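You operate a simulated robot arm through the tools that you are given. There is no shell and no other tool.

You run a simulated robot arm. Do the job below in one go: nothing can be reset, and whatever is moved stays where it is left.

TASK
Send the Corn tray down the back lane, then the Pasta tray down the other.
Fine: set the lane divider for each, clear the label gate for the second, stop the belt after each run.
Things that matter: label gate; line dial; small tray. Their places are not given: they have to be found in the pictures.

The check looks at the end state, three seconds after you hand in, the way a careful person would. Anything else that was tipped, shoved, dropped, spilled or broken makes it a failure.

THE ROBOT
A 7-joint arm with a two-finger parallel gripper, fixed in place. Base frame: the origin is at the foot of the arm, x ahead of it, y to its left, z up. Lengths are in mm, angles in degrees, forces in N, time in s.
Its first joint turns from -149.0 to 149.0 degrees. Payload 3.43 kg.
Tool frame: the origin (TCP) lies between the finger pads and is the grasp point; the fingertips stand 30 mm ahead of it; z points along the fingers, y is the line along which they close. Largest opening 94 mm; finger width 28, thickness 10; the body of the gripper, 50 by 96 mm, starts 55 mm behind the TCP.
Orientation is that of the tool frame in the base frame, as [roll, pitch, yaw] about the fixed x, y, z axes, in that order (R = Rz(yaw) Ry(pitch) Rx(roll)). With the fingers straight down and closing along the base's y, the tool's x points along the base's -x, its y along +y and its z along -z.

THE INTERFACE
- The arm moves only by the tool move_arm. Its argument "plan" is a list of rows, each an object of numbers (a shift or turn left out is 0, a gripper value left out holds the last): "tx", "ty", "tz": the shift along the tool's x, y, z in units of 25 mm (1.0 is 25 mm); "wx", "wy", "wz": the turn, a rotation vector about the tool's x, y, z in units of 4 degrees (1.0 is 4 degrees); "grip": the opening, from 0 (shut) to 1 (fully open). In form: [{"tx": .., "ty": .., "tz": .., "wx": .., "wy": .., "wz": .., "grip": ..}, ...]. A call has 1 to 20 rows; each row shifts and turns the commanded pose from where the row before left it, along the tool's axes as they then stand. A call with a number of a shift or a turn outside -1 to 1 is refused whole. Each row takes 0.2 s and may step no farther than 50 mm and 8.6 degrees from the row before; otherwise, or with a gripper value out of range, the whole call is refused. A pose out of reach is approached as far as the arm can. The call stops where the force on the tool passes 50 N (or 10 N more than at its start, if that is more) or the arm is blocked; 0.2 s more then pass. Each finger travels about 45 mm/s and halts on what it meets, pressing with about 29 N; the grip force reading is that of the motor and also rises with nothing between the fingers. The clock runs only during rows and for 0.2 s after the last one: add rows that do not move to give the fingers time. The reply holds the time, the measured pose of the TCP, the force on the tool along the base axes, the opening and the grip force, in the units named above and with some noise, with the torque about the TCP (base axes, N m) and any sound that the robot's microphone picked up.
- Cameras (640 x 400 px; columns grow to the right, rows downward): "scene" is fixed at [221.7, 504.9, 1690.2]; the picture's right is [0.85, -0.52, 0.00], its down [-0.49, -0.79, -0.36] and it looks along [0.19, 0.31, -0.93] (base axes); focal length 324 px, centre (320, 200). "wrist" rides on the gripper at [76, 14, -103] in the tool frame; the picture's right is [-0.18, 0.98, 0.00], its down [-0.75, -0.14, -0.64] and it looks along [-0.63, -0.12, 0.77] (tool axes); focal length 243 px, centre (320, 200).
- grab_frame(camera): a new picture of that camera. It takes no simulated time.
- pixel_to_xyz(camera, pixels): for up to 12 pixels [column, row] of the newest picture of that camera ("zoom" is the newest enlarged one), the place [x, y, z] in the base frame of the surface seen there, good to about 2 mm, but the place of the scene camera against the robot may be out by one fixed shift of up to 18 mm in any direction. It takes no simulated time.
- inspect(camera, box): a new picture of the part [left, top, right, bottom] of that camera's present view, enlarged. It takes no simulated time.
- job_done(): hands the job in; it is judged then, once.

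Open the gripper and draw the arm clear of the work before you hand the job in, unless the task says otherwise.

The tools are called after "Call:" by a JSON object that holds its "name" and its "arguments". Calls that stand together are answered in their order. move_arm: Moves the arm, as the interface text tells. Its arguments: {"type":"object","properties":{"plan":{"type":"array","items":{"type":"object","properties":{"tx":{"type":"number"},"ty":{"type":"number"},"tz":{"type":"number"},"wx":{"type":"number"},"wy":{"type":"number"},"wz":{"type":"number"},"grip":{"type":"number"}}}}},"required":["plan"]} The other tools are called the same way: grab_frame (camera) takes a picture; pixel_to_xyz (camera, pixels) gives the place of the surface under pixels of a picture; inspect (camera, box) takes an enlarged picture of a part of a camera's view; job_done () hands the job in.

At the start:

```text
t: 0.0
tool_pos: [249.4, 956.6, 1218.8]
ee_rot: [180.0, -0.1, 179.9]
force: [-0.2, 0.1, 0.0]
wrist_torque: [0.02, 0.01, 0.03]
opening: 94.0
gripper_force: 0.1
```

scene: 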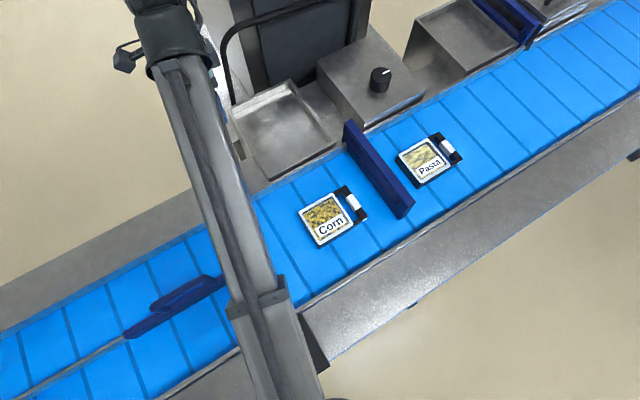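
wrist: 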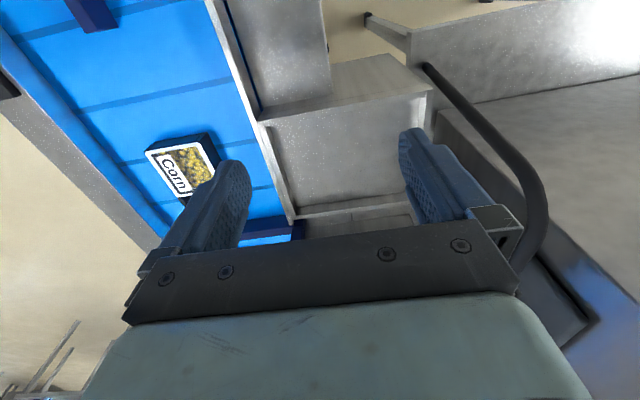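

The scene shows Corn near (325,220), Pasta near (430,162), a gate bar at (380,170), a dial at (380,80) and the divider at (175,300). I'll enlarge these parts to understand them.

Call:
{"name": "inspect", "arguments": {"camera": "scene", "box": [220, 40, 480, 260]}}

Call:
{"name": "inspect", "arguments": {"camera": "scene", "box": [0, 220, 260, 400]}}

Call:
{"name": "inspect", "arguments": {"camera": "scene", "box": [340, 0, 640, 190]}}

Call:
{"name": "grab_frame", "arguments": {"camera": "scene"}}

Call:
{"name": "pixel_to_xyz", "arguments": {"camera": "scene", "pixels": [[325, 220], [352, 203], [430, 162], [380, 72], [345, 125], [408, 208], [375, 165], [128, 330], [222, 280], [160, 300], [350, 80], [290, 130]]}}

```text
1.82 times, centred on (350, 150) of scene
```

zoom: 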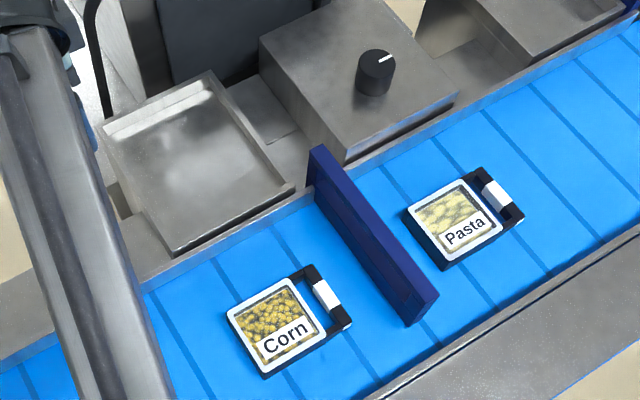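

```text
2.22 times, centred on (130, 310) of scene
```

zoom: 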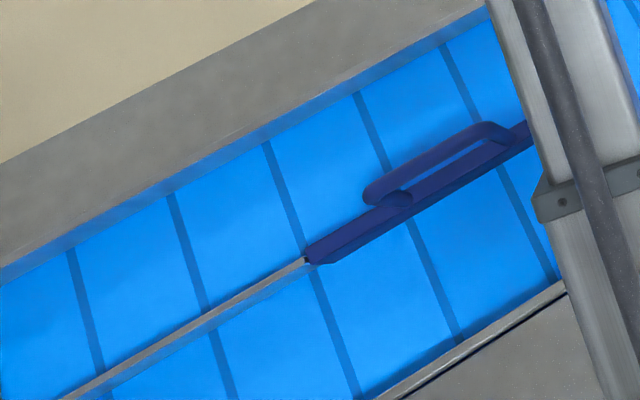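

```text
2.11 times, centred on (490, 95) of scene
```

zoom: 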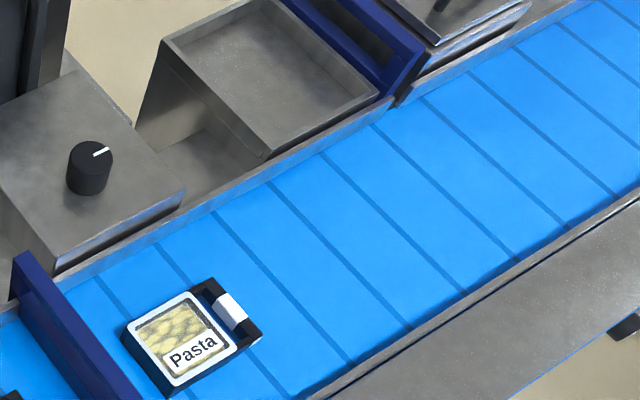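

```text
taken
```

scene: 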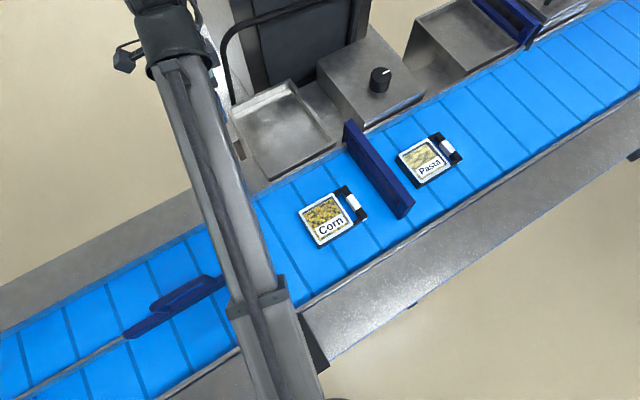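

```text
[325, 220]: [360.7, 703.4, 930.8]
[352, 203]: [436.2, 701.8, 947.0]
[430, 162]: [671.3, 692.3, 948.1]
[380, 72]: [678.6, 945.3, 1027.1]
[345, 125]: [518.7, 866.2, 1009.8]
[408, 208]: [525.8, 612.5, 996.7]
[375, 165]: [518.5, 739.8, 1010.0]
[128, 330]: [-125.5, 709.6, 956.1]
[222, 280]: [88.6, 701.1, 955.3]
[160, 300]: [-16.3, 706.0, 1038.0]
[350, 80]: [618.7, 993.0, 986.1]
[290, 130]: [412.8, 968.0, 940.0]
```

The dial's pointer seems to face +x, and I can't see any marks around it from here. I'll move the arm at its current height toward (558,768) and yaw it so the wrist camera looks outward at the dial.

Call:
{"name": "move_arm", "arguments": {"plan": [{"tx": -0.95, "ty": -0.58}, {"tx": -0.95, "ty": -0.58}, {"tx": -0.95, "ty": -0.58}, {"tx": -0.95, "ty": -0.58}, {"tx": -0.95, "ty": -0.58}, {"tx": -0.95, "ty": -0.58}, {"tx": -0.95, "ty": -0.58}, {"tx": -0.95, "ty": -0.58}, {"tx": -0.95, "ty": -0.58}, {"tx": -0.95, "ty": -0.58}, {"tx": -0.95, "ty": -0.58}, {"tx": -0.95, "ty": -0.58}, {"tx": -0.95, "ty": -0.58}, {}]}}

Call:
{"name": "move_arm", "arguments": {"plan": [{"wz": -1}, {"wz": -1}, {"wz": -1}, {"wz": -1}, {"wz": -1}, {"wz": -1}, {"wz": -1}, {"wz": -1}, {"wz": -1}, {"wz": -1}, {"wz": -1}, {"wz": -1}, {"wz": -1}, {}]}}

Call:
{"name": "grab_frame", "arguments": {"camera": "wrist"}}

Call:
{"name": "grab_frame", "arguments": {"camera": "scene"}}

```text
t: 3.0
tool_pos: [558.1, 766.5, 1218.2]
ee_rot: [180.0, 0.0, 180.0]
force: [0.3, -0.5, -0.9]
wrist_torque: [0.02, -0.05, 0.02]
opening: 93.9
gripper_force: 0.1
```

```text
t: 6.0
tool_pos: [559.1, 768.4, 1218.8]
ee_rot: [180.0, 0.0, -127.9]
force: [0.6, 6.4, -8.6]
wrist_torque: [-0.14, -0.44, -0.32]
opening: 93.7
gripper_force: 0.1
```

```text
taken
```

wrist: 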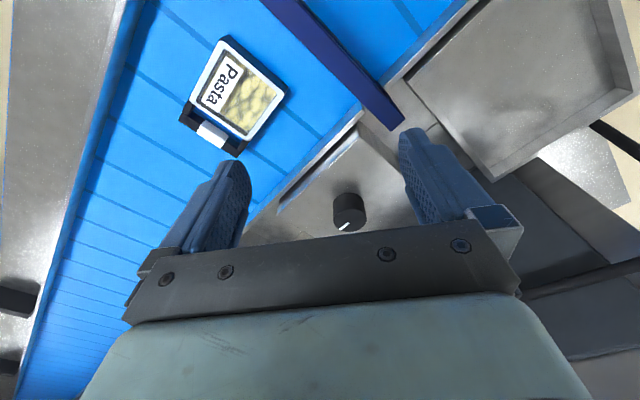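

```text
taken
```

scene: 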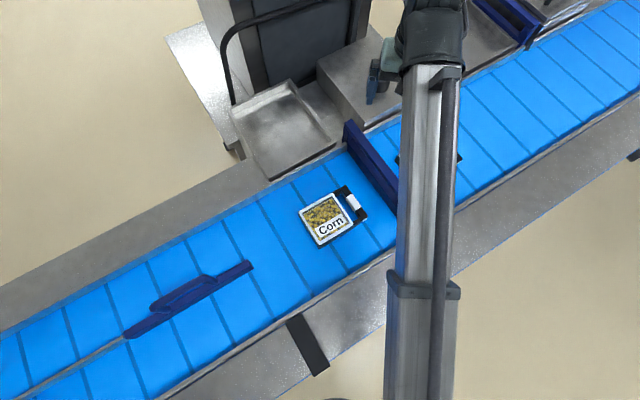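

The dial is at wrist pixel (348,210), and the full divider shows in the scene from (128,333) to (250,265). I'll zoom in on both and measure them.

Call:
{"name": "inspect", "arguments": {"camera": "wrist", "box": [250, 130, 420, 236]}}

Call:
{"name": "inspect", "arguments": {"camera": "scene", "box": [100, 220, 360, 380]}}

Call:
{"name": "pixel_to_xyz", "arguments": {"camera": "wrist", "pixels": [[348, 205], [348, 225], [345, 229], [320, 190], [240, 90], [215, 137], [395, 122], [300, 25], [280, 210], [390, 200], [330, 145], [520, 100]]}}

Call:
{"name": "pixel_to_xyz", "arguments": {"camera": "scene", "pixels": [[128, 333], [248, 264], [157, 305], [205, 278], [185, 290], [190, 284], [310, 345], [70, 360], [150, 265], [200, 345], [345, 125], [230, 275]]}}

```text
3.76 times, centred on (335, 183) of wrist
```

zoom: 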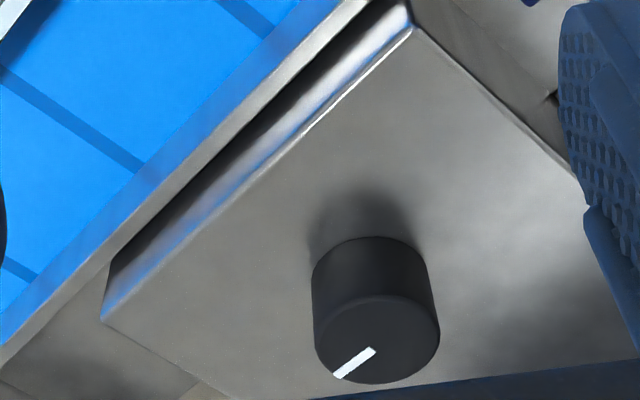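

```text
2.46 times, centred on (230, 300) of scene
```

zoom: 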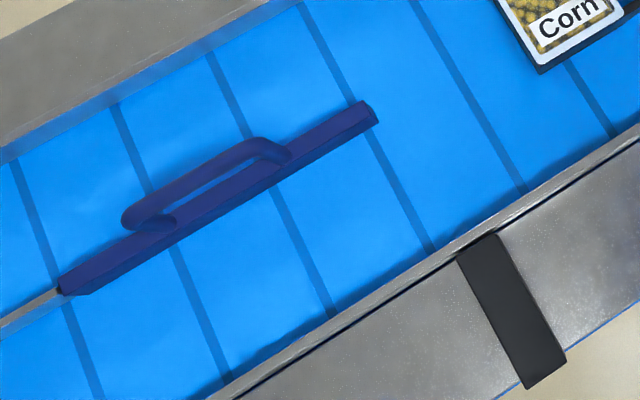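

```text
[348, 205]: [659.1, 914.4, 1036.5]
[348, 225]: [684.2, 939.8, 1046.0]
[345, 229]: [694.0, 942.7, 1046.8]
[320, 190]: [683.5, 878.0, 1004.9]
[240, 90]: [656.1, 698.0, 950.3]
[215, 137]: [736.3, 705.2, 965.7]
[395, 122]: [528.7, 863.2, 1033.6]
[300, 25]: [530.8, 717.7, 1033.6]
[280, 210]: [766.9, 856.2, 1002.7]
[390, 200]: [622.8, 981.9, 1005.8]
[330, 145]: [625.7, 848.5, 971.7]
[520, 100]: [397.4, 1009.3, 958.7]
```

```text
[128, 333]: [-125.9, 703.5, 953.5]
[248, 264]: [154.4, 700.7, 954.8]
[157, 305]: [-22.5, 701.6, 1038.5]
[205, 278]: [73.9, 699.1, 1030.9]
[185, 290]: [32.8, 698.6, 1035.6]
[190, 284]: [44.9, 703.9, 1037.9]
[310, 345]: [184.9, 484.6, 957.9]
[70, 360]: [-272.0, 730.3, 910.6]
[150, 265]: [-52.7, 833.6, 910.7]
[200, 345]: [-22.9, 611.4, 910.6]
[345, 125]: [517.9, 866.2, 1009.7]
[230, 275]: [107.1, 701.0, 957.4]
```

No marks around the dial; it is a knob about 42 mm tall with its pointer toward +x and its top at z≈1046. Next I'll zoom on the gate, the black strip at (310,345) and the blue frame at the upper right (510,20).

Call:
{"name": "inspect", "arguments": {"camera": "wrist", "box": [180, 0, 440, 160]}}

Call:
{"name": "inspect", "arguments": {"camera": "scene", "box": [460, 0, 620, 100]}}

Call:
{"name": "inspect", "arguments": {"camera": "scene", "box": [260, 300, 420, 400]}}

Call:
{"name": "inspect", "arguments": {"camera": "scene", "box": [320, 100, 420, 220]}}

Call:
{"name": "pixel_to_xyz", "arguments": {"camera": "scene", "pixels": [[510, 25], [532, 42], [480, 40], [525, 8], [560, 10], [300, 330], [320, 365], [350, 310], [270, 120], [455, 55], [490, 10], [540, 22]]}}

```text
2.46 times, centred on (310, 80) of wrist
```

zoom: 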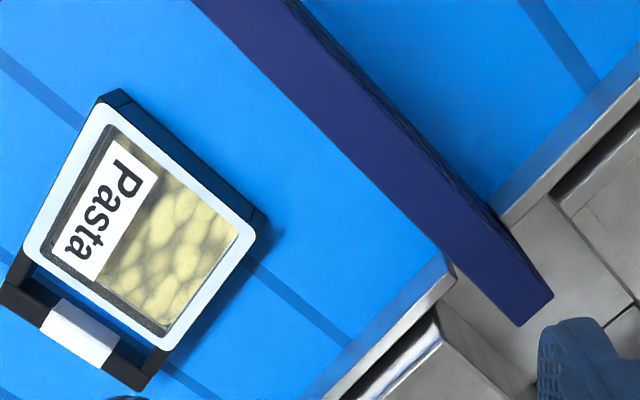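

```text
4.00 times, centred on (540, 50) of scene
```

zoom: 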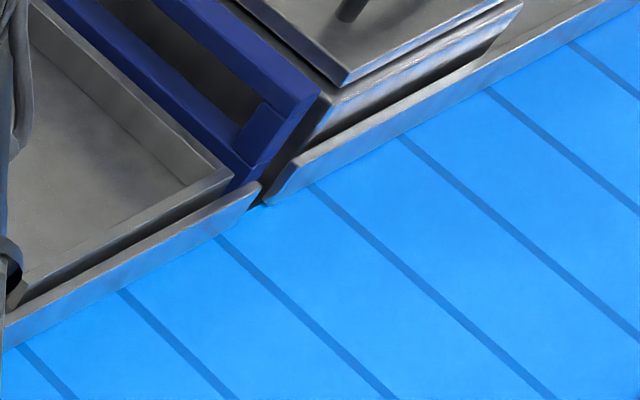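

```text
4.00 times, centred on (340, 350) of scene
```

zoom: 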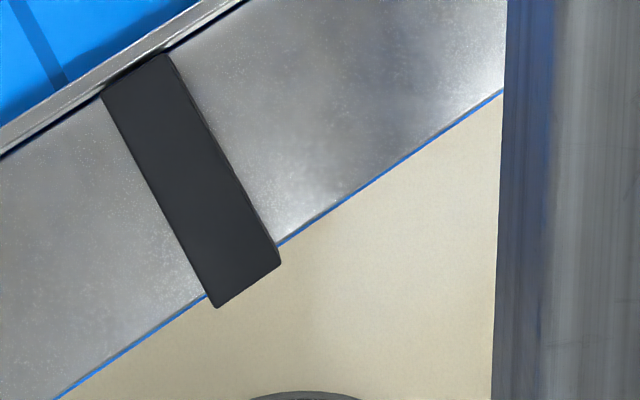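

```text
3.33 times, centred on (370, 160) of scene
```

zoom: 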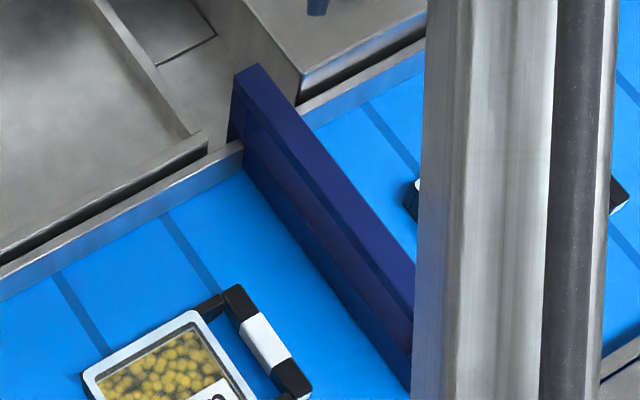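

```text
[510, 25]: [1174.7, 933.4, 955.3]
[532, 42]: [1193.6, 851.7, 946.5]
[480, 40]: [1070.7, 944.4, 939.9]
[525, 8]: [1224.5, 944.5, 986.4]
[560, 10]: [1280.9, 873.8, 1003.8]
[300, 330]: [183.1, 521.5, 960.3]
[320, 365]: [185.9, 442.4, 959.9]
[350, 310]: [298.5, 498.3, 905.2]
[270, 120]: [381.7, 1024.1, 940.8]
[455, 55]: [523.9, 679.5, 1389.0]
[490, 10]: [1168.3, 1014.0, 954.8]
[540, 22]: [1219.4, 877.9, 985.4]
```

Gate is a blue bar at x≈527 that passes through a gap in the back rail, and a retracted twin sits at x≈1200, so it looks like it slides along y. I'll measure the dial's top precisely, plus a few belt and gate points, with the wrist camera.

Call:
{"name": "pixel_to_xyz", "arguments": {"camera": "wrist", "pixels": [[350.5, 220.4], [337, 222], [364, 217], [352, 211.5], [349, 231], [300, 110], [350, 60], [345, 70], [120, 120], [220, 90], [270, 60], [372, 90]]}}

Call:
{"name": "inspect", "arguments": {"camera": "wrist", "box": [325, 185, 375, 235]}}

```text
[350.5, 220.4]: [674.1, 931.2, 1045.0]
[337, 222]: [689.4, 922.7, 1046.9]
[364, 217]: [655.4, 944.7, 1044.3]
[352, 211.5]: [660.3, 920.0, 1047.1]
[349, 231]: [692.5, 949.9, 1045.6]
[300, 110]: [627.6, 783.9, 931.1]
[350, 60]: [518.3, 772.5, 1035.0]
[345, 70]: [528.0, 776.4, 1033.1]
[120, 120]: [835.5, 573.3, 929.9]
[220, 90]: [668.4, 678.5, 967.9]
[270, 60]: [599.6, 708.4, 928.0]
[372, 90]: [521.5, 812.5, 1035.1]
```

```text
8.00 times, centred on (350, 210) of wrist
```

zoom: 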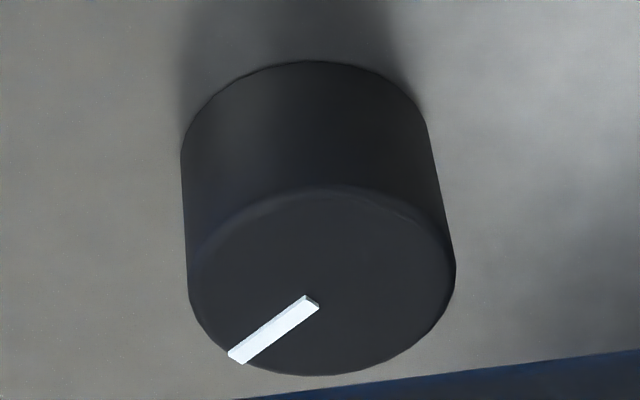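

The dial centre is at about (674, 932, 1045), radius about 27, pointer toward +x, and the box top is at z≈1004. Before anything runs I'll look at the divider and lanes, moving to about (150,600,1219) and yawing so the wrist camera faces -x.

Call:
{"name": "move_arm", "arguments": {"plan": [{"tx": 0.96, "ty": 0.548}, {"tx": 0.96, "ty": 0.548}, {"tx": 0.96, "ty": 0.548}, {"tx": 0.96, "ty": 0.548}, {"tx": 0.96, "ty": 0.548}, {"tx": 0.96, "ty": 0.548}, {"tx": 0.96, "ty": 0.548}, {"tx": 0.96, "ty": 0.548}, {"tx": 0.96, "ty": 0.548}, {"tx": 0.96, "ty": 0.548}, {"tx": 0.96, "ty": 0.548}, {"tx": 0.96, "ty": 0.548}, {"tx": 0.96, "ty": 0.548}, {"tx": 0.96, "ty": 0.548}, {"tx": 0.96, "ty": 0.548}, {"tx": 0.96, "ty": 0.548}, {}]}}

Call:
{"name": "move_arm", "arguments": {"plan": [{"wz": -1}, {"wz": -1}, {"wz": -1}, {"wz": -1}, {"wz": -1}, {"wz": -1}, {"wz": -1}, {"wz": -1}, {"wz": -1}, {"wz": -1}, {"wz": -1}, {"wz": -1}, {"wz": -1}, {"wz": -1}, {"wz": -1}, {"wz": -1}, {"wz": -1}, {"wz": -1}, {"wz": -1}, {"wz": -1}]}}

Call:
{"name": "move_arm", "arguments": {"plan": [{"wz": -1}, {"wz": -1}, {"wz": -1}, {"wz": -1}, {"wz": -1}, {"wz": -1}, {"wz": -1}, {"wz": -1}, {"wz": -1}, {"wz": -1}, {"wz": -1}, {"wz": -1}, {}]}}

Call:
{"name": "grab_frame", "arguments": {"camera": "wrist"}}

Call:
{"name": "grab_frame", "arguments": {"camera": "scene"}}

```text
t: 6.5
tool_pos: [534.6, 758.0, 1218.2]
ee_rot: [-179.9, 0.6, -127.7]
force: [0.6, 7.3, -10.1]
wrist_torque: [-0.18, -0.38, -0.28]
opening: 94.2
gripper_force: 0.1
stopped in row 2: the force on the tool passed its limit at 60 N (the readings are from after the stop); the commanded pose is now the measured one
```

```text
t: 7.0
tool_pos: [535.7, 757.9, 1219.9]
ee_rot: [-179.9, 0.8, -122.0]
force: [0.5, -0.8, 0.2]
wrist_torque: [0.06, 0.0, -0.02]
opening: 93.9
gripper_force: 0.1
stopped in row 2: the force on the tool passed its limit at 56 N (the readings are from after the stop); the commanded pose is now the measured one
```

```text
t: 7.8
tool_pos: [535.7, 759.7, 1219.1]
ee_rot: [-179.6, 1.2, -111.4]
force: [3.1, 0.3, -3.0]
wrist_torque: [0.22, 0.18, 0.2]
opening: 93.9
gripper_force: 0.1
stopped in row 3: the force on the tool passed its limit at 58 N (the readings are from after the stop); the commanded pose is now the measured one
```

```text
taken
```

wrist: 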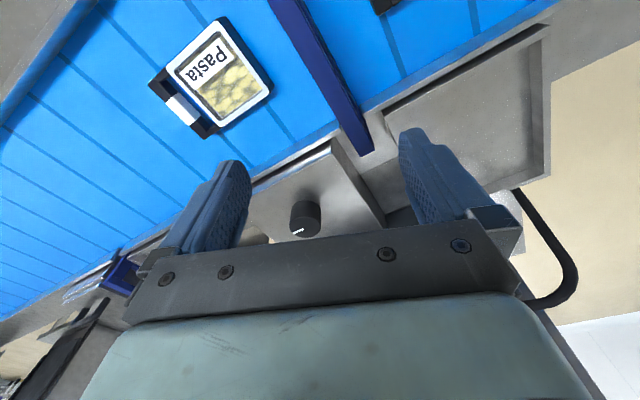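

```text
taken
```

scene: 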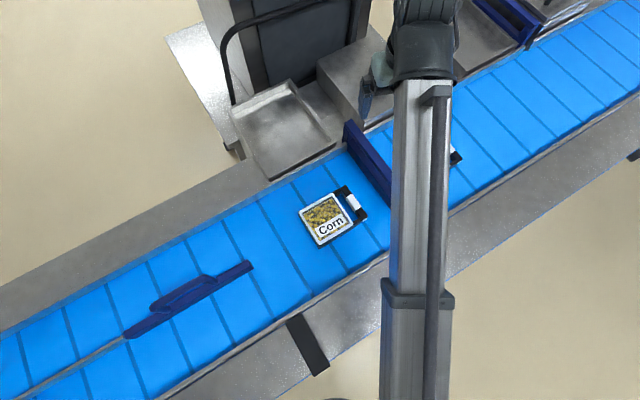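

The arm met resistance at this yaw, probably its own link or a joint limit, and nothing on the line moved. I'll yaw back toward 180° before translating.

Call:
{"name": "move_arm", "arguments": {"plan": [{"wz": 1}, {"wz": 1}, {"wz": 1}, {"wz": 1}, {"wz": 1}, {"wz": 1}, {"wz": 1}, {"wz": 1}, {"wz": 1}, {"wz": 1}, {"wz": 1}, {"wz": 1}, {"wz": 1}, {"wz": 1}, {"wz": 1}, {"wz": 1}, {"wz": 1}, {}]}}

```text
t: 11.6
tool_pos: [536.5, 759.8, 1218.6]
ee_rot: [179.0, 0.7, -179.5]
force: [-0.8, 0.4, -0.1]
wrist_torque: [0.0, -0.01, 0.01]
opening: 93.9
gripper_force: 0.0
```

The arm is free again at (536,760), yaw 180. I'll now move over to the divider area at yaw 180.

Call:
{"name": "move_arm", "arguments": {"plan": [{"tx": 0.97, "ty": -0.4}, {"tx": 0.97, "ty": -0.4}, {"tx": 0.97, "ty": -0.4}, {"tx": 0.97, "ty": -0.4}, {"tx": 0.97, "ty": -0.4}, {"tx": 0.97, "ty": -0.4}, {"tx": 0.97, "ty": -0.4}, {"tx": 0.97, "ty": -0.4}, {"tx": 0.97, "ty": -0.4}, {"tx": 0.97, "ty": -0.4}, {"tx": 0.97, "ty": -0.4}, {"tx": 0.97, "ty": -0.4}, {"tx": 0.97, "ty": -0.4}, {"tx": 0.97, "ty": -0.4}, {"tx": 0.97, "ty": -0.4}, {"tx": 0.97, "ty": -0.4}, {}]}}

Call:
{"name": "move_arm", "arguments": {"plan": [{"tx": 0.97}, {"tx": 0.97}, {"tx": 0.97}, {"tx": 0.97}, {"tx": 0.97}, {"tx": 0.97}, {"tx": 0.97}, {"tx": 0.97}, {"tx": 0.97}, {"tx": 0.97}, {"tx": 0.97}, {"tx": 0.97}, {}]}}

Call:
{"name": "grab_frame", "arguments": {"camera": "wrist"}}

Call:
{"name": "grab_frame", "arguments": {"camera": "scene"}}

```text
t: 15.2
tool_pos: [165.9, 637.5, 1123.9]
ee_rot: [178.5, 0.8, -179.4]
force: [0.4, 0.0, -0.1]
wrist_torque: [0.0, 0.02, -0.04]
opening: 94.2
gripper_force: 0.1
out of reach, approached as far as the arm can: row 5, 6, 7, 8, 9, 10, 11, 12, 13, 14, 15, 16
```

```text
t: 18.0
tool_pos: [-125.1, 636.9, 1118.0]
ee_rot: [179.1, 0.7, -179.4]
force: [0.2, 0.1, 0.2]
wrist_torque: [0.0, 0.03, -0.05]
opening: 93.8
gripper_force: 0.1
out of reach, approached as far as the arm can: row 3
```

```text
taken
```

wrist: 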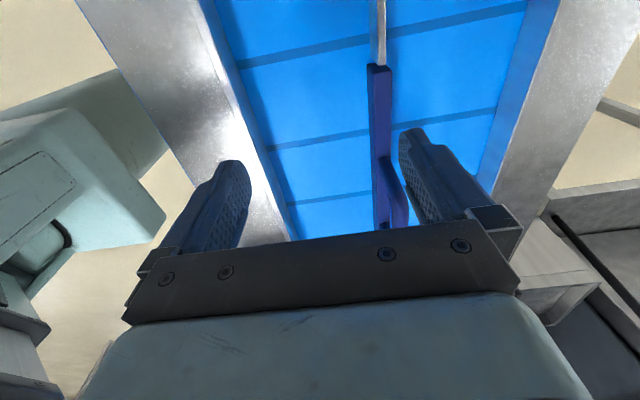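

```text
taken
```

scene: 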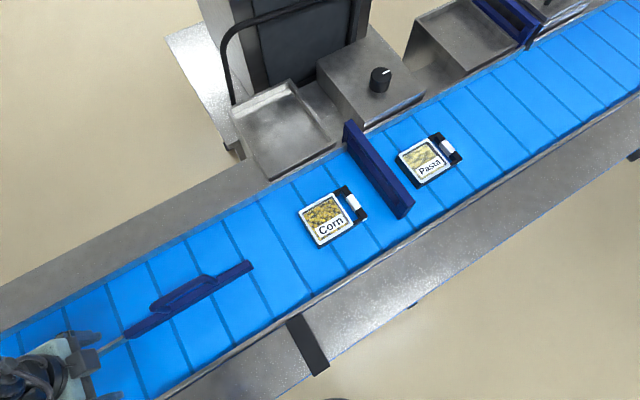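

The commanded height was clamped, so the TCP is now at (-125,637,1118). The divider's end is at wrist (378,70), joined to the fixed lane wall; I'll move further along -x to see how the lanes end.

Call:
{"name": "move_arm", "arguments": {"plan": [{"tx": 0.97, "ty": -0.1}, {"tx": 0.97, "ty": -0.1}, {"tx": 0.97, "ty": -0.1}, {"tx": 0.97, "ty": -0.1}, {"tx": 0.97, "ty": -0.1}, {"tx": 0.97}, {"tx": 0.97}, {"tx": 0.97}, {"tx": 0.97}, {"tx": 0.97}, {"tx": 0.97}, {"tx": 0.97}, {"tx": 0.97}, {"tx": 0.97}, {}]}}

Call:
{"name": "grab_frame", "arguments": {"camera": "wrist"}}

```text
t: 21.2
tool_pos: [-462.1, 621.0, 1113.8]
ee_rot: [179.0, 0.7, -179.4]
force: [0.2, 0.3, 0.1]
wrist_torque: [0.02, 0.02, 0.0]
opening: 94.1
gripper_force: 0.0
```

```text
taken
```

wrist: 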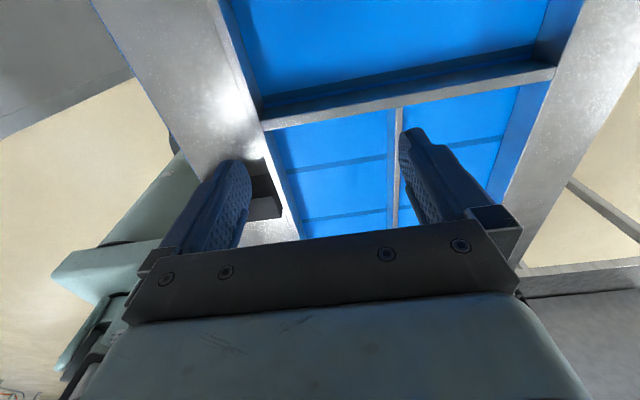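

There's a cross wall at wrist rows 70–125 that ends both lanes, so the trays will run up against a stop. I'll measure it and the lanes.

Call:
{"name": "pixel_to_xyz", "arguments": {"camera": "wrist", "pixels": [[300, 120], [450, 92], [540, 74], [398, 115], [390, 190], [330, 160], [460, 130], [240, 90], [600, 60], [265, 205], [262, 170], [350, 100]]}}

Call:
{"name": "inspect", "arguments": {"camera": "wrist", "box": [200, 40, 600, 240]}}

```text
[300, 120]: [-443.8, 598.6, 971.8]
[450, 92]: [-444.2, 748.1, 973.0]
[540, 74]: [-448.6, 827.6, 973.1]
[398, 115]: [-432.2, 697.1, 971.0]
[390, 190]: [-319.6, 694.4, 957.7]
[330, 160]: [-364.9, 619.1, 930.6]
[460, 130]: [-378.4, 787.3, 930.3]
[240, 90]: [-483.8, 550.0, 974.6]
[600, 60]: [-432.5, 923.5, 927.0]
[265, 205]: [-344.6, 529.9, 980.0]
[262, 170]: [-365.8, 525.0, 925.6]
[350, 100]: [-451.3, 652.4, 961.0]
```

```text
1.60 times, centred on (400, 140) of wrist
```

zoom: 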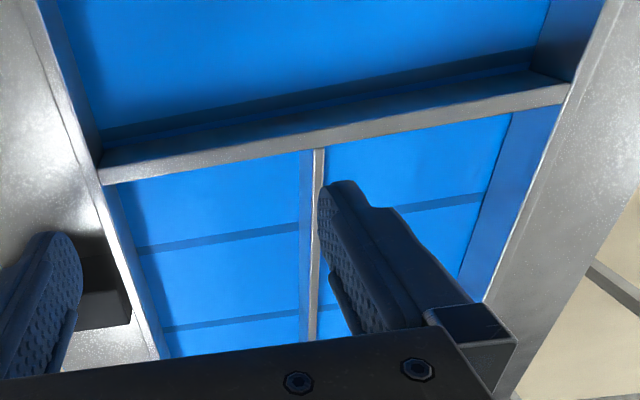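

The end stop is at x≈-438 (top z≈972) and the lane wall at y≈697, with the belt surface at z≈930. Now I'll go back near the handle, level the tool, and look at the handle closely.

Call:
{"name": "move_arm", "arguments": {"plan": [{"wx": 0.25, "wy": 0.175}, {"tx": -0.946, "ty": 0.162}, {"tx": -0.946, "ty": 0.162}, {"tx": -0.946, "ty": 0.162}, {"tx": -0.946, "ty": 0.162}, {"tx": -0.946, "ty": 0.162}, {"tx": -0.946, "ty": 0.162}, {"tx": -0.946, "ty": 0.162}, {"tx": -0.946, "ty": 0.162}, {"tx": -0.946, "ty": 0.162}, {"tx": -0.946, "ty": 0.162}, {"tx": -0.946, "ty": 0.162}, {"tx": -0.946, "ty": 0.162}, {"tx": -0.946, "ty": 0.162}, {"tx": -0.946, "ty": 0.162}, {"tx": -0.946, "ty": 0.162}, {"tx": -0.946, "ty": 0.162}, {"tx": -0.946, "ty": 0.162}, {}]}}

Call:
{"name": "grab_frame", "arguments": {"camera": "wrist"}}

```text
t: 25.2
tool_pos: [-62.0, 691.2, 1114.2]
ee_rot: [180.0, 0.0, -179.3]
force: [0.6, 0.3, 0.1]
wrist_torque: [-0.05, -0.02, 0.01]
opening: 94.2
gripper_force: 0.0
```

```text
taken
```

wrist: 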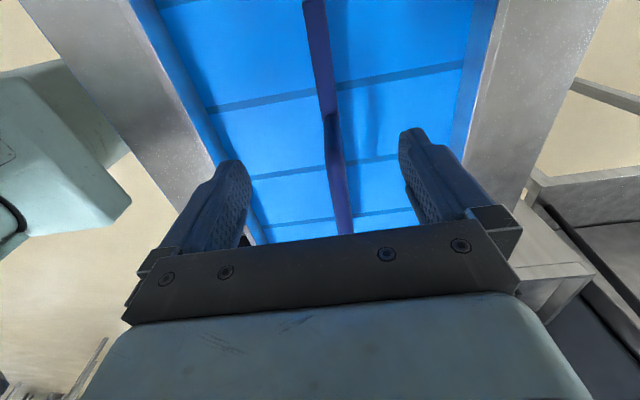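

Call:
{"name": "inspect", "arguments": {"camera": "wrist", "box": [240, 0, 420, 236]}}

Call:
{"name": "pixel_to_xyz", "arguments": {"camera": "wrist", "pixels": [[331, 125], [333, 150], [337, 180], [342, 215], [345, 232], [318, 40], [325, 90], [325, 100], [180, 80], [470, 60], [340, 160], [350, 170]]}}

```text
1.69 times, centred on (330, 118) of wrist
```

zoom: 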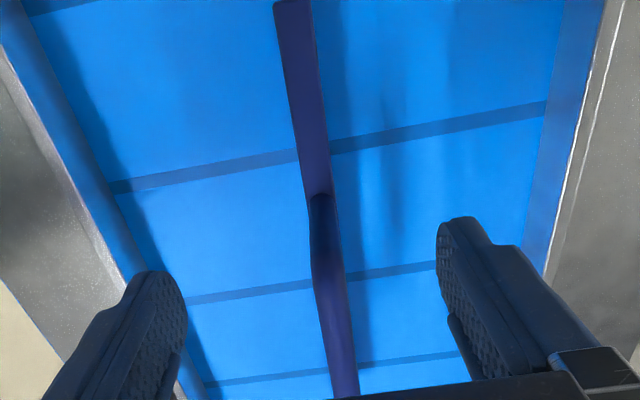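

```text
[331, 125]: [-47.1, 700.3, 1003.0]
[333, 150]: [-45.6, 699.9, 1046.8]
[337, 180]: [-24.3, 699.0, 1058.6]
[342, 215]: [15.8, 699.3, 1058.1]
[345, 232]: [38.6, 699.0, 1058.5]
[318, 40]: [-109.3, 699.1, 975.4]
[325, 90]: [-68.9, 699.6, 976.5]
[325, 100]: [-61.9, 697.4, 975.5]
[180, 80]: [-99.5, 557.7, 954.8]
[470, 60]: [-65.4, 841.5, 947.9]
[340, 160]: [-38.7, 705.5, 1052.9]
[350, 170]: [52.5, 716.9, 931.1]
```

The handle bar runs along x at y≈699.5 with its top at z≈1058, x from -45 to about 70, and the divider top is at z≈976. I'll move above its middle, descend with the fingers straddling it, and close.

Call:
{"name": "move_arm", "arguments": {"plan": [{"tx": -0.77, "ty": 0.083, "wz": 0.175, "grip": 1}, {"tx": -0.77, "ty": 0.083}, {"tx": -0.77, "ty": 0.083}, {"tx": -0.77, "ty": 0.083}, {"tz": 0.9}, {"tz": 0.9}, {"tz": 0.9}, {}]}}

Call:
{"name": "move_arm", "arguments": {"plan": [{"grip": 0.0}, {}, {}, {}, {}, {}]}}

Call:
{"name": "grab_frame", "arguments": {"camera": "wrist"}}

```text
t: 27.0
tool_pos: [14.0, 700.0, 1045.0]
ee_rot: [179.9, -0.1, 179.9]
force: [-0.2, 0.4, -0.5]
wrist_torque: [0.02, 0.0, 0.02]
opening: 94.0
gripper_force: 0.1
```

```text
t: 28.4
tool_pos: [14.1, 700.0, 1045.8]
ee_rot: [-180.0, -0.1, 179.9]
force: [-0.2, -1.4, -0.5]
wrist_torque: [-0.02, -0.04, 0.24]
opening: 20.2
gripper_force: 45.2
```

```text
taken
```

wrist: 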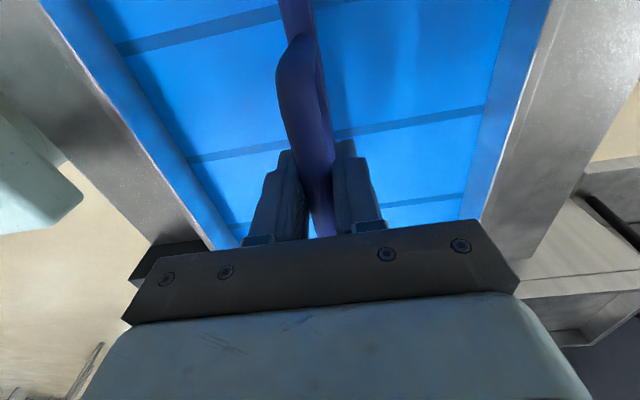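

The handle is gripped (opening 20 mm). I'll swing it toward the front (-y) about the pivot near x≈-126 and check the force.

Call:
{"name": "move_arm", "arguments": {"plan": [{"tx": 0.014, "ty": -0.391, "wz": 1}, {"tx": 0.014, "ty": -0.391, "wz": 1}, {}]}}

Call:
{"name": "grab_frame", "arguments": {"camera": "scene"}}

```text
t: 29.2
tool_pos: [11.8, 680.8, 1046.0]
ee_rot: [-179.9, 0.0, 171.8]
force: [2.0, -2.1, -9.3]
wrist_torque: [0.08, 0.2, 0.46]
opening: 20.1
gripper_force: 45.0
```

```text
taken
```

scene: 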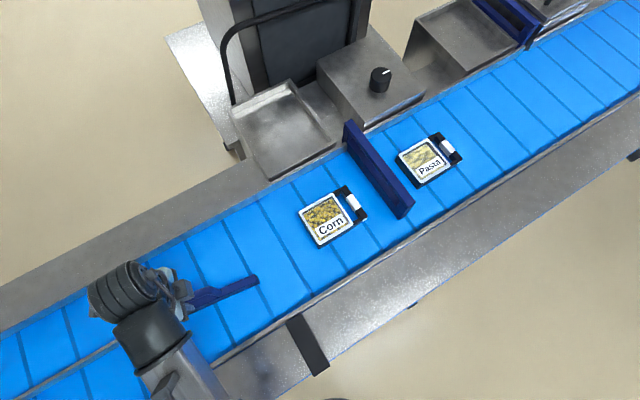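

The divider follows, with its tip now at scene (257,282) and low forces. I'll continue swinging.

Call:
{"name": "move_arm", "arguments": {"plan": [{"tx": 0.014, "ty": -0.391, "wz": 1}, {"tx": 0.014, "ty": -0.391, "wz": 1}, {"tx": 0.014, "ty": -0.391, "wz": 1}, {}]}}

Call:
{"name": "inspect", "arguments": {"camera": "scene", "box": [100, 220, 360, 380]}}

```text
t: 30.2
tool_pos: [6.0, 651.3, 1045.1]
ee_rot: [-179.9, 0.0, 159.8]
force: [8.5, -9.0, -12.0]
wrist_torque: [0.21, 0.41, 0.73]
opening: 20.1
gripper_force: 44.6
```

```text
2.46 times, centred on (230, 300) of scene
```

zoom: 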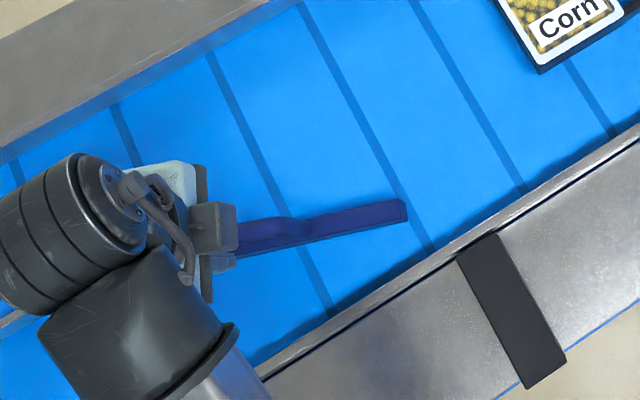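

Now at 20°, and the tip (zoom (405,215)) is still some 40–50 mm from the front rail. I'll continue in steps.

Call:
{"name": "move_arm", "arguments": {"plan": [{"tx": 0.014, "ty": -0.391, "wz": 1}, {}]}}

Call:
{"name": "move_arm", "arguments": {"plan": [{"tx": 0.007, "ty": -0.195, "wz": 0.5}, {"tx": 0.007, "ty": -0.195, "wz": 0.5}, {}]}}

Call:
{"name": "inspect", "arguments": {"camera": "scene", "box": [100, 220, 360, 380]}}

Call:
{"name": "pixel_to_xyz", "arguments": {"camera": "zoom", "pixels": [[405, 225], [400, 240], [405, 275], [300, 250]]}}

```text
t: 30.8
tool_pos: [1.9, 643.6, 1045.8]
ee_rot: [-179.9, 0.1, 155.8]
force: [13.5, -12.1, -15.5]
wrist_torque: [0.11, -0.07, 0.71]
opening: 19.9
gripper_force: 45.0
```

```text
t: 31.6
tool_pos: [-1.6, 635.8, 1045.9]
ee_rot: [180.0, 0.0, 151.8]
force: [21.1, -14.2, -17.8]
wrist_torque: [0.08, 0.07, 1.01]
opening: 20.6
gripper_force: 45.1
```

```text
2.46 times, centred on (230, 300) of scene
```

zoom: 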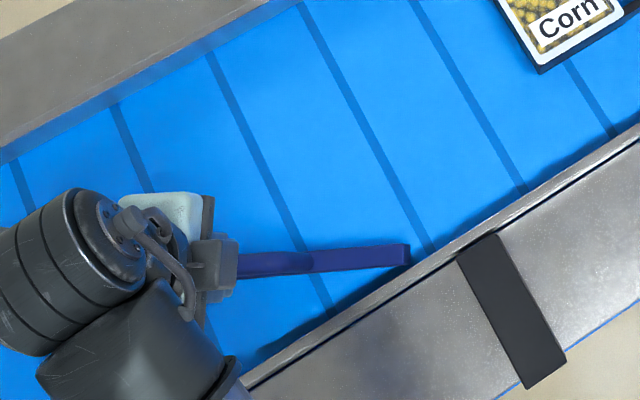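

```text
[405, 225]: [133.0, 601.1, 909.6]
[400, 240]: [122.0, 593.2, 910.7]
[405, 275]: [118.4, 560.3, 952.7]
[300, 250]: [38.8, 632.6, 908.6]
```

The tip is now close to the front rail. I'll measure the remaining gap before letting go.

Call:
{"name": "pixel_to_xyz", "arguments": {"camera": "zoom", "pixels": [[400, 248], [403, 252], [408, 262], [400, 265], [420, 265], [440, 250], [350, 258], [300, 262]]}}

Call:
{"name": "inspect", "arguments": {"camera": "scene", "box": [220, 280, 310, 350]}}

```text
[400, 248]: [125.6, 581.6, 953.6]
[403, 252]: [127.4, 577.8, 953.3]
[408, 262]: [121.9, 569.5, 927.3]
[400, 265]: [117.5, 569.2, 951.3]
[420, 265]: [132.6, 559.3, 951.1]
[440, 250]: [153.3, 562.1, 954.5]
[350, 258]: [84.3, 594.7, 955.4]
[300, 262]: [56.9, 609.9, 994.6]
```

```text
5.71 times, centred on (265, 315) of scene
```

zoom: 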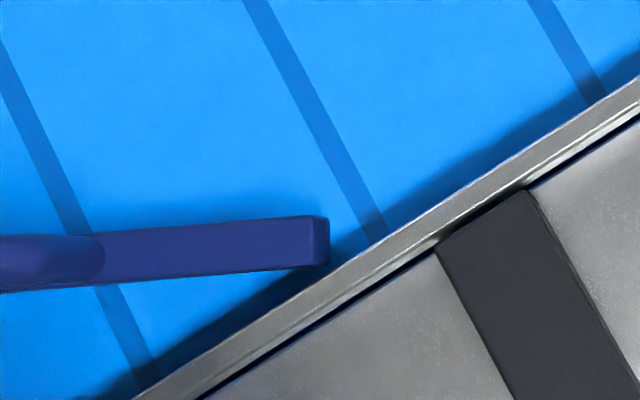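

The tip is nearly touching the front rail, so the divider is set for the back lane. I'll open the gripper, rise, and check that it holds.

Call:
{"name": "move_arm", "arguments": {"plan": [{"grip": 0.4}, {}, {}, {"grip": 1}, {}, {}, {}, {"tz": -0.9}, {"tz": -0.9}, {"tz": -0.9}, {"tz": -0.5}, {}]}}

Call:
{"name": "inspect", "arguments": {"camera": "scene", "box": [100, 220, 360, 380]}}

```text
t: 34.2
tool_pos: [-3.4, 643.1, 1110.3]
ee_rot: [179.6, -0.3, 151.9]
force: [0.7, -0.5, 1.1]
wrist_torque: [0.0, -0.04, -0.01]
opening: 93.9
gripper_force: 0.1
out of reach, approached as far as the arm can: row 10, 11
```

```text
2.46 times, centred on (230, 300) of scene
```

zoom: 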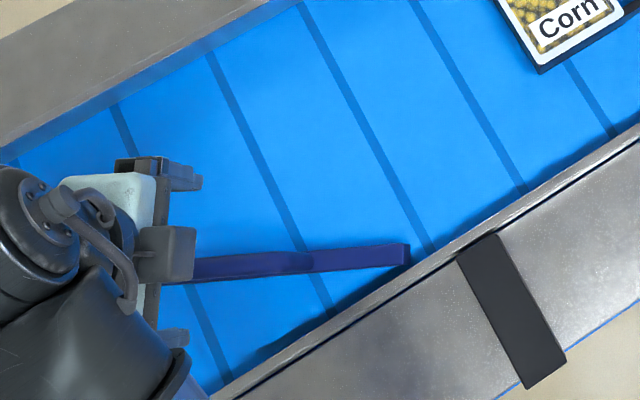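

The divider holds at the front rail. Now I'll travel at this height to about (480,680), then yaw so the fingers can lean outward toward the dial.

Call:
{"name": "move_arm", "arguments": {"plan": [{"tx": -0.961, "ty": 0.612}, {"tx": -0.961, "ty": 0.612}, {"tx": -0.961, "ty": 0.612}, {"tx": -0.961, "ty": 0.612}, {"tx": -0.961, "ty": 0.612}, {"tx": -0.961, "ty": 0.612}, {"tx": -0.961, "ty": 0.612}, {"tx": -0.961, "ty": 0.612}, {"tx": -0.961, "ty": 0.612}, {"tx": -0.961, "ty": 0.612}, {"tx": -0.961, "ty": 0.612}, {"tx": -0.961, "ty": 0.612}, {"tx": -0.961, "ty": 0.612}, {"tx": -0.961, "ty": 0.612}, {"tx": -0.961, "ty": 0.612}, {"tx": -0.961, "ty": 0.612}, {"tx": -0.961, "ty": 0.612}, {"tz": -0.9}, {"tz": -0.9}, {"tz": -0.9}]}}

Call:
{"name": "move_arm", "arguments": {"plan": [{"wz": 1}, {"wz": 1}, {"wz": 1}, {"wz": 1}, {"wz": 1}, {"wz": 1}, {"wz": 1}, {"wz": 1}, {"wz": 1}, {"wz": 1}, {"wz": 1}, {"wz": 1}, {}]}}

```text
t: 38.4
tool_pos: [479.1, 680.3, 1178.0]
ee_rot: [-179.9, 0.0, 152.0]
force: [0.9, 0.3, 1.1]
wrist_torque: [0.01, -0.01, -0.02]
opening: 94.0
gripper_force: 0.1
```

```text
t: 41.2
tool_pos: [479.1, 679.9, 1176.3]
ee_rot: [180.0, 0.0, 103.7]
force: [0.5, 0.1, 0.1]
wrist_torque: [-0.02, 0.01, 0.01]
opening: 93.9
gripper_force: 0.0
```

The yaw moves freely this way, so I'll continue to about 54°.

Call:
{"name": "move_arm", "arguments": {"plan": [{"wz": 1}, {"wz": 1}, {"wz": 1}, {"wz": 1}, {"wz": 1}, {"wz": 1}, {"wz": 1}, {"wz": 1}, {"wz": 1}, {"wz": 1}, {"wz": 1}, {"wz": 1}, {"wz": 0.4}, {}]}}

Call:
{"name": "grab_frame", "arguments": {"camera": "wrist"}}

Call:
{"name": "grab_frame", "arguments": {"camera": "scene"}}

```text
t: 44.2
tool_pos: [487.1, 675.5, 1177.6]
ee_rot: [179.9, 0.1, 64.6]
force: [0.0, -0.6, -0.3]
wrist_torque: [-0.01, 0.02, -0.01]
opening: 94.1
gripper_force: 0.0
out of reach, approached as far as the arm can: row 10, 11, 12
```

```text
taken
```

wrist: 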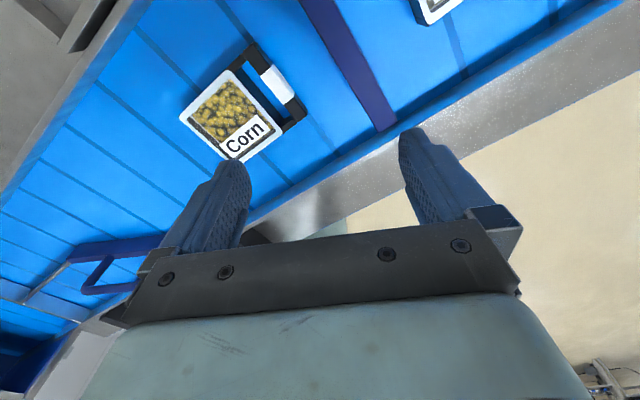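

```text
taken
```

scene: 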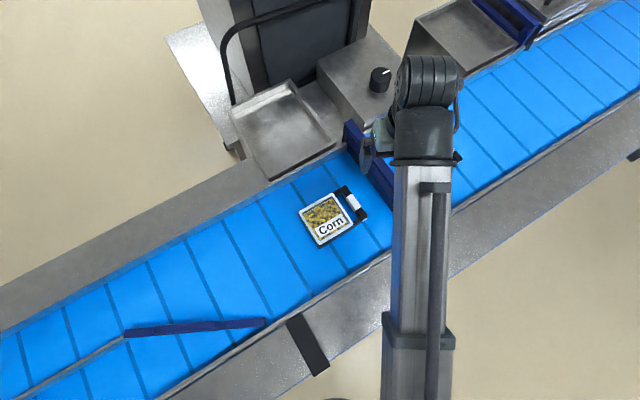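

A joint limit stopped the yaw at 64.6°, which still has the fingers closing nearly tangentially to the dial. I'll test leaning the fingers outward from here with positive wy.

Call:
{"name": "move_arm", "arguments": {"plan": [{"wy": 1}, {"wy": 1}, {"wy": 1}, {"wy": 1}, {"wy": 1}, {"wy": 1}, {}]}}

```text
t: 45.8
tool_pos: [500.2, 665.5, 1177.0]
ee_rot: [179.7, -23.9, 63.5]
force: [0.4, 0.0, -0.7]
wrist_torque: [0.01, 0.03, -0.02]
opening: 94.3
gripper_force: 0.1
out of reach, approached as far as the arm can: row 1, 2
```

The tilt works (24° so far), so I'll lean further to about 44°.

Call:
{"name": "move_arm", "arguments": {"plan": [{"wy": 1}, {"wy": 1}, {"wy": 1}, {"wy": 1}, {"wy": 1}, {}]}}

Call:
{"name": "grab_frame", "arguments": {"camera": "wrist"}}

Call:
{"name": "grab_frame", "arguments": {"camera": "scene"}}

```text
t: 47.2
tool_pos: [498.0, 666.8, 1177.2]
ee_rot: [179.7, -44.0, 63.1]
force: [-0.1, -0.3, 0.6]
wrist_torque: [0.0, 0.0, 0.0]
opening: 94.1
gripper_force: 0.1
```

```text
taken
```

wrist: 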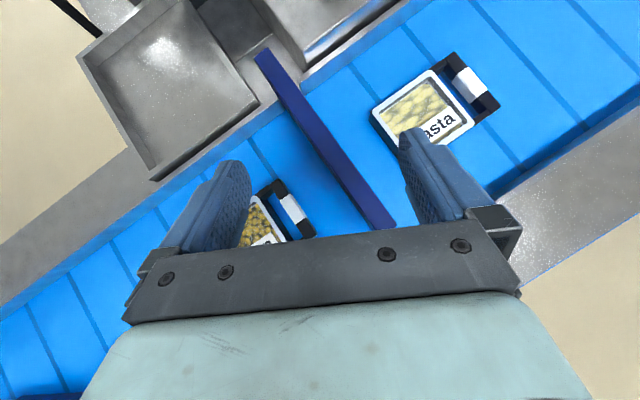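

```text
taken
```

scene: 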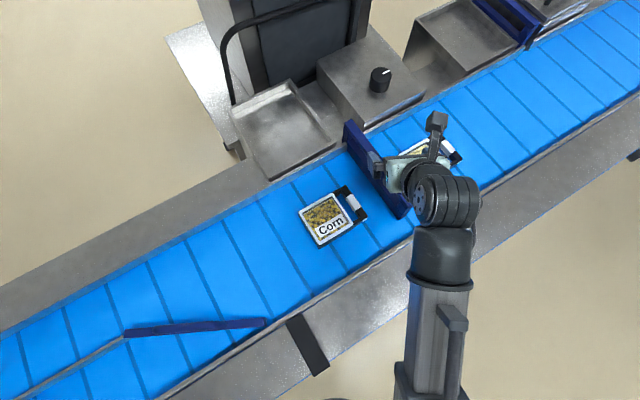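

The tilt is 44°, with the fingers leaning toward the dial. I'll move to a pre-grasp point about 100 mm back from the dial along the tool axis.

Call:
{"name": "move_arm", "arguments": {"plan": [{"tx": 0.528, "ty": 0.15, "tz": 0.872}, {"tx": 0.528, "ty": 0.15, "tz": 0.872}, {"tx": 0.528, "ty": 0.15, "tz": 0.872}, {"tx": 0.528, "ty": 0.15, "tz": 0.872}, {"tx": 0.528, "ty": 0.15, "tz": 0.872}, {"tx": 0.528, "ty": 0.15, "tz": 0.872}, {"tx": 0.528, "ty": 0.15, "tz": 0.872}, {"tx": 0.528, "ty": 0.15, "tz": 0.872}, {"tx": 0.528, "ty": 0.15, "tz": 0.872}, {"tx": 0.528, "ty": 0.15, "tz": 0.872}, {}]}}

Call:
{"name": "grab_frame", "arguments": {"camera": "wrist"}}

Call:
{"name": "grab_frame", "arguments": {"camera": "scene"}}

```text
t: 49.6
tool_pos: [645.9, 869.0, 1109.6]
ee_rot: [179.6, -44.0, 63.2]
force: [0.3, 0.1, 0.0]
wrist_torque: [0.0, 0.0, 0.03]
opening: 94.1
gripper_force: 0.1
```

```text
taken
```

wrist: 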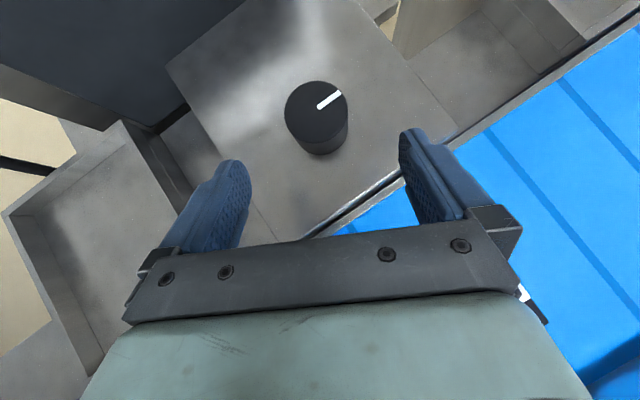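

```text
taken
```

scene: 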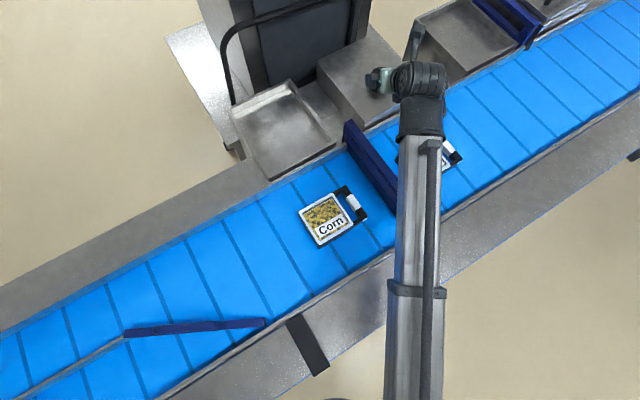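

The dial is clearly visible at (316,108) between the fingers. I'll measure its centre precisely.

Call:
{"name": "pixel_to_xyz", "arguments": {"camera": "wrist", "pixels": [[316, 108], [288, 108], [345, 105], [316, 84], [316, 130], [340, 93], [320, 106], [260, 100], [380, 120]]}}

Call:
{"name": "inspect", "arguments": {"camera": "wrist", "box": [260, 60, 390, 180]}}

```text
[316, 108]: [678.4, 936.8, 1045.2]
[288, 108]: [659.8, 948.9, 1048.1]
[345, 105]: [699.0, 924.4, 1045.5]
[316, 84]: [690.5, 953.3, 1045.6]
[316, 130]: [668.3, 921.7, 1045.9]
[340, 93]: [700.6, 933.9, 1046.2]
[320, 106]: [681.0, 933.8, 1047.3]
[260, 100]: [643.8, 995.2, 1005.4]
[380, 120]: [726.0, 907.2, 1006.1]
```

```text
3.33 times, centred on (325, 120) of wrist
```

zoom: 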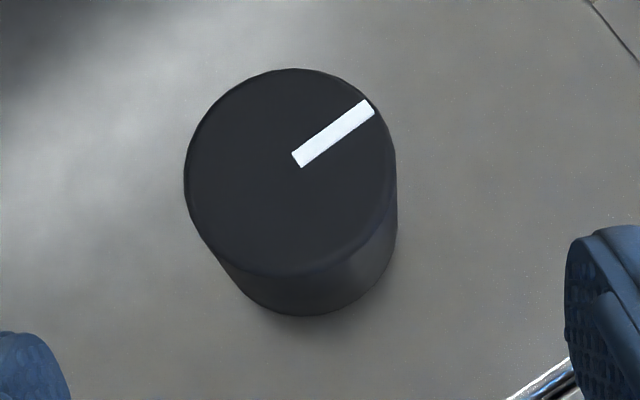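

The dial centre is about (677, 934), diameter about 48 mm. I'll advance along the tool axis to it and close the fingers.

Call:
{"name": "move_arm", "arguments": {"plan": [{"tx": 0.038, "ty": -0.013, "tz": 0.789}, {"tx": 0.038, "ty": -0.013, "tz": 0.789}, {"tx": 0.038, "ty": -0.013, "tz": 0.789}, {"tx": 0.038, "ty": -0.013, "tz": 0.789}, {"tx": 0.038, "ty": -0.013, "tz": 0.789}, {}]}}

Call:
{"name": "grab_frame", "arguments": {"camera": "wrist"}}

```text
t: 51.0
tool_pos: [675.6, 933.4, 1043.6]
ee_rot: [179.8, -44.0, 63.1]
force: [0.4, -0.1, -0.3]
wrist_torque: [0.01, 0.02, 0.05]
opening: 94.0
gripper_force: 0.0
```

```text
taken
```

wrist: 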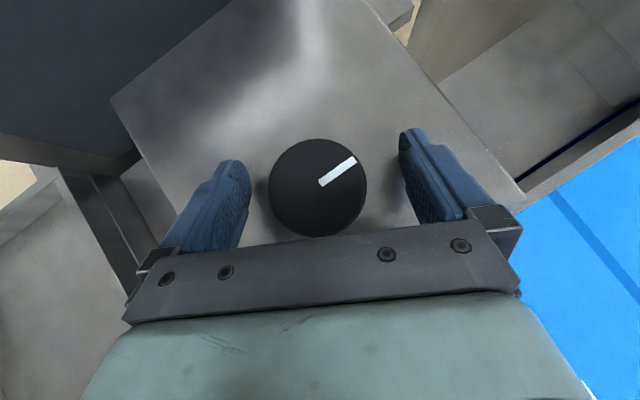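

The knob sits centred between the fingers. Closing on it now.

Call:
{"name": "move_arm", "arguments": {"plan": [{"grip": 0.3}, {}, {}, {}, {}]}}

Call:
{"name": "grab_frame", "arguments": {"camera": "wrist"}}

```text
t: 52.2
tool_pos: [675.0, 933.9, 1044.0]
ee_rot: [179.9, -43.9, 63.1]
force: [-15.1, 6.3, -1.0]
wrist_torque: [0.05, 0.2, -0.01]
opening: 55.3
gripper_force: 45.2
```

```text
taken
```

wrist: 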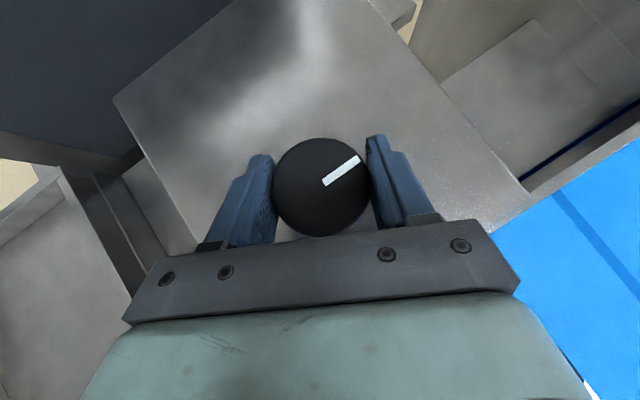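

Gripped at 55 mm, with a slight sideways load showing I'm 1–2 mm off centre. I'll ease that off and turn counter-clockwise a little to feel the response.

Call:
{"name": "move_arm", "arguments": {"plan": [{"ty": -0.05}, {"wx": 0.695, "wz": -0.719}, {"wx": 0.695, "wz": -0.719}, {"wx": 0.695, "wz": -0.719}, {}]}}

Call:
{"name": "grab_frame", "arguments": {"camera": "wrist"}}

Call:
{"name": "grab_frame", "arguments": {"camera": "scene"}}

```text
t: 53.4
tool_pos: [674.7, 930.4, 1043.6]
ee_rot: [179.8, -43.6, 75.2]
force: [-26.1, -25.1, -6.3]
wrist_torque: [0.65, 0.29, -0.44]
opening: 53.4
gripper_force: 45.2
```

```text
taken
```

wrist: 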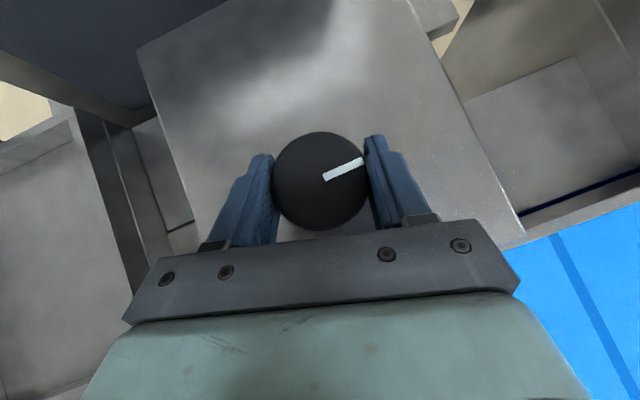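

```text
taken
```

scene: 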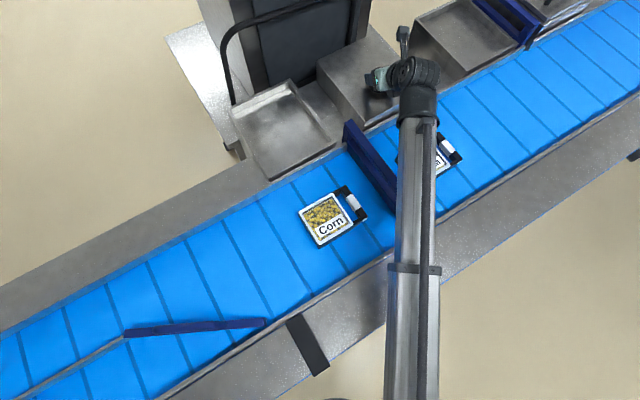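

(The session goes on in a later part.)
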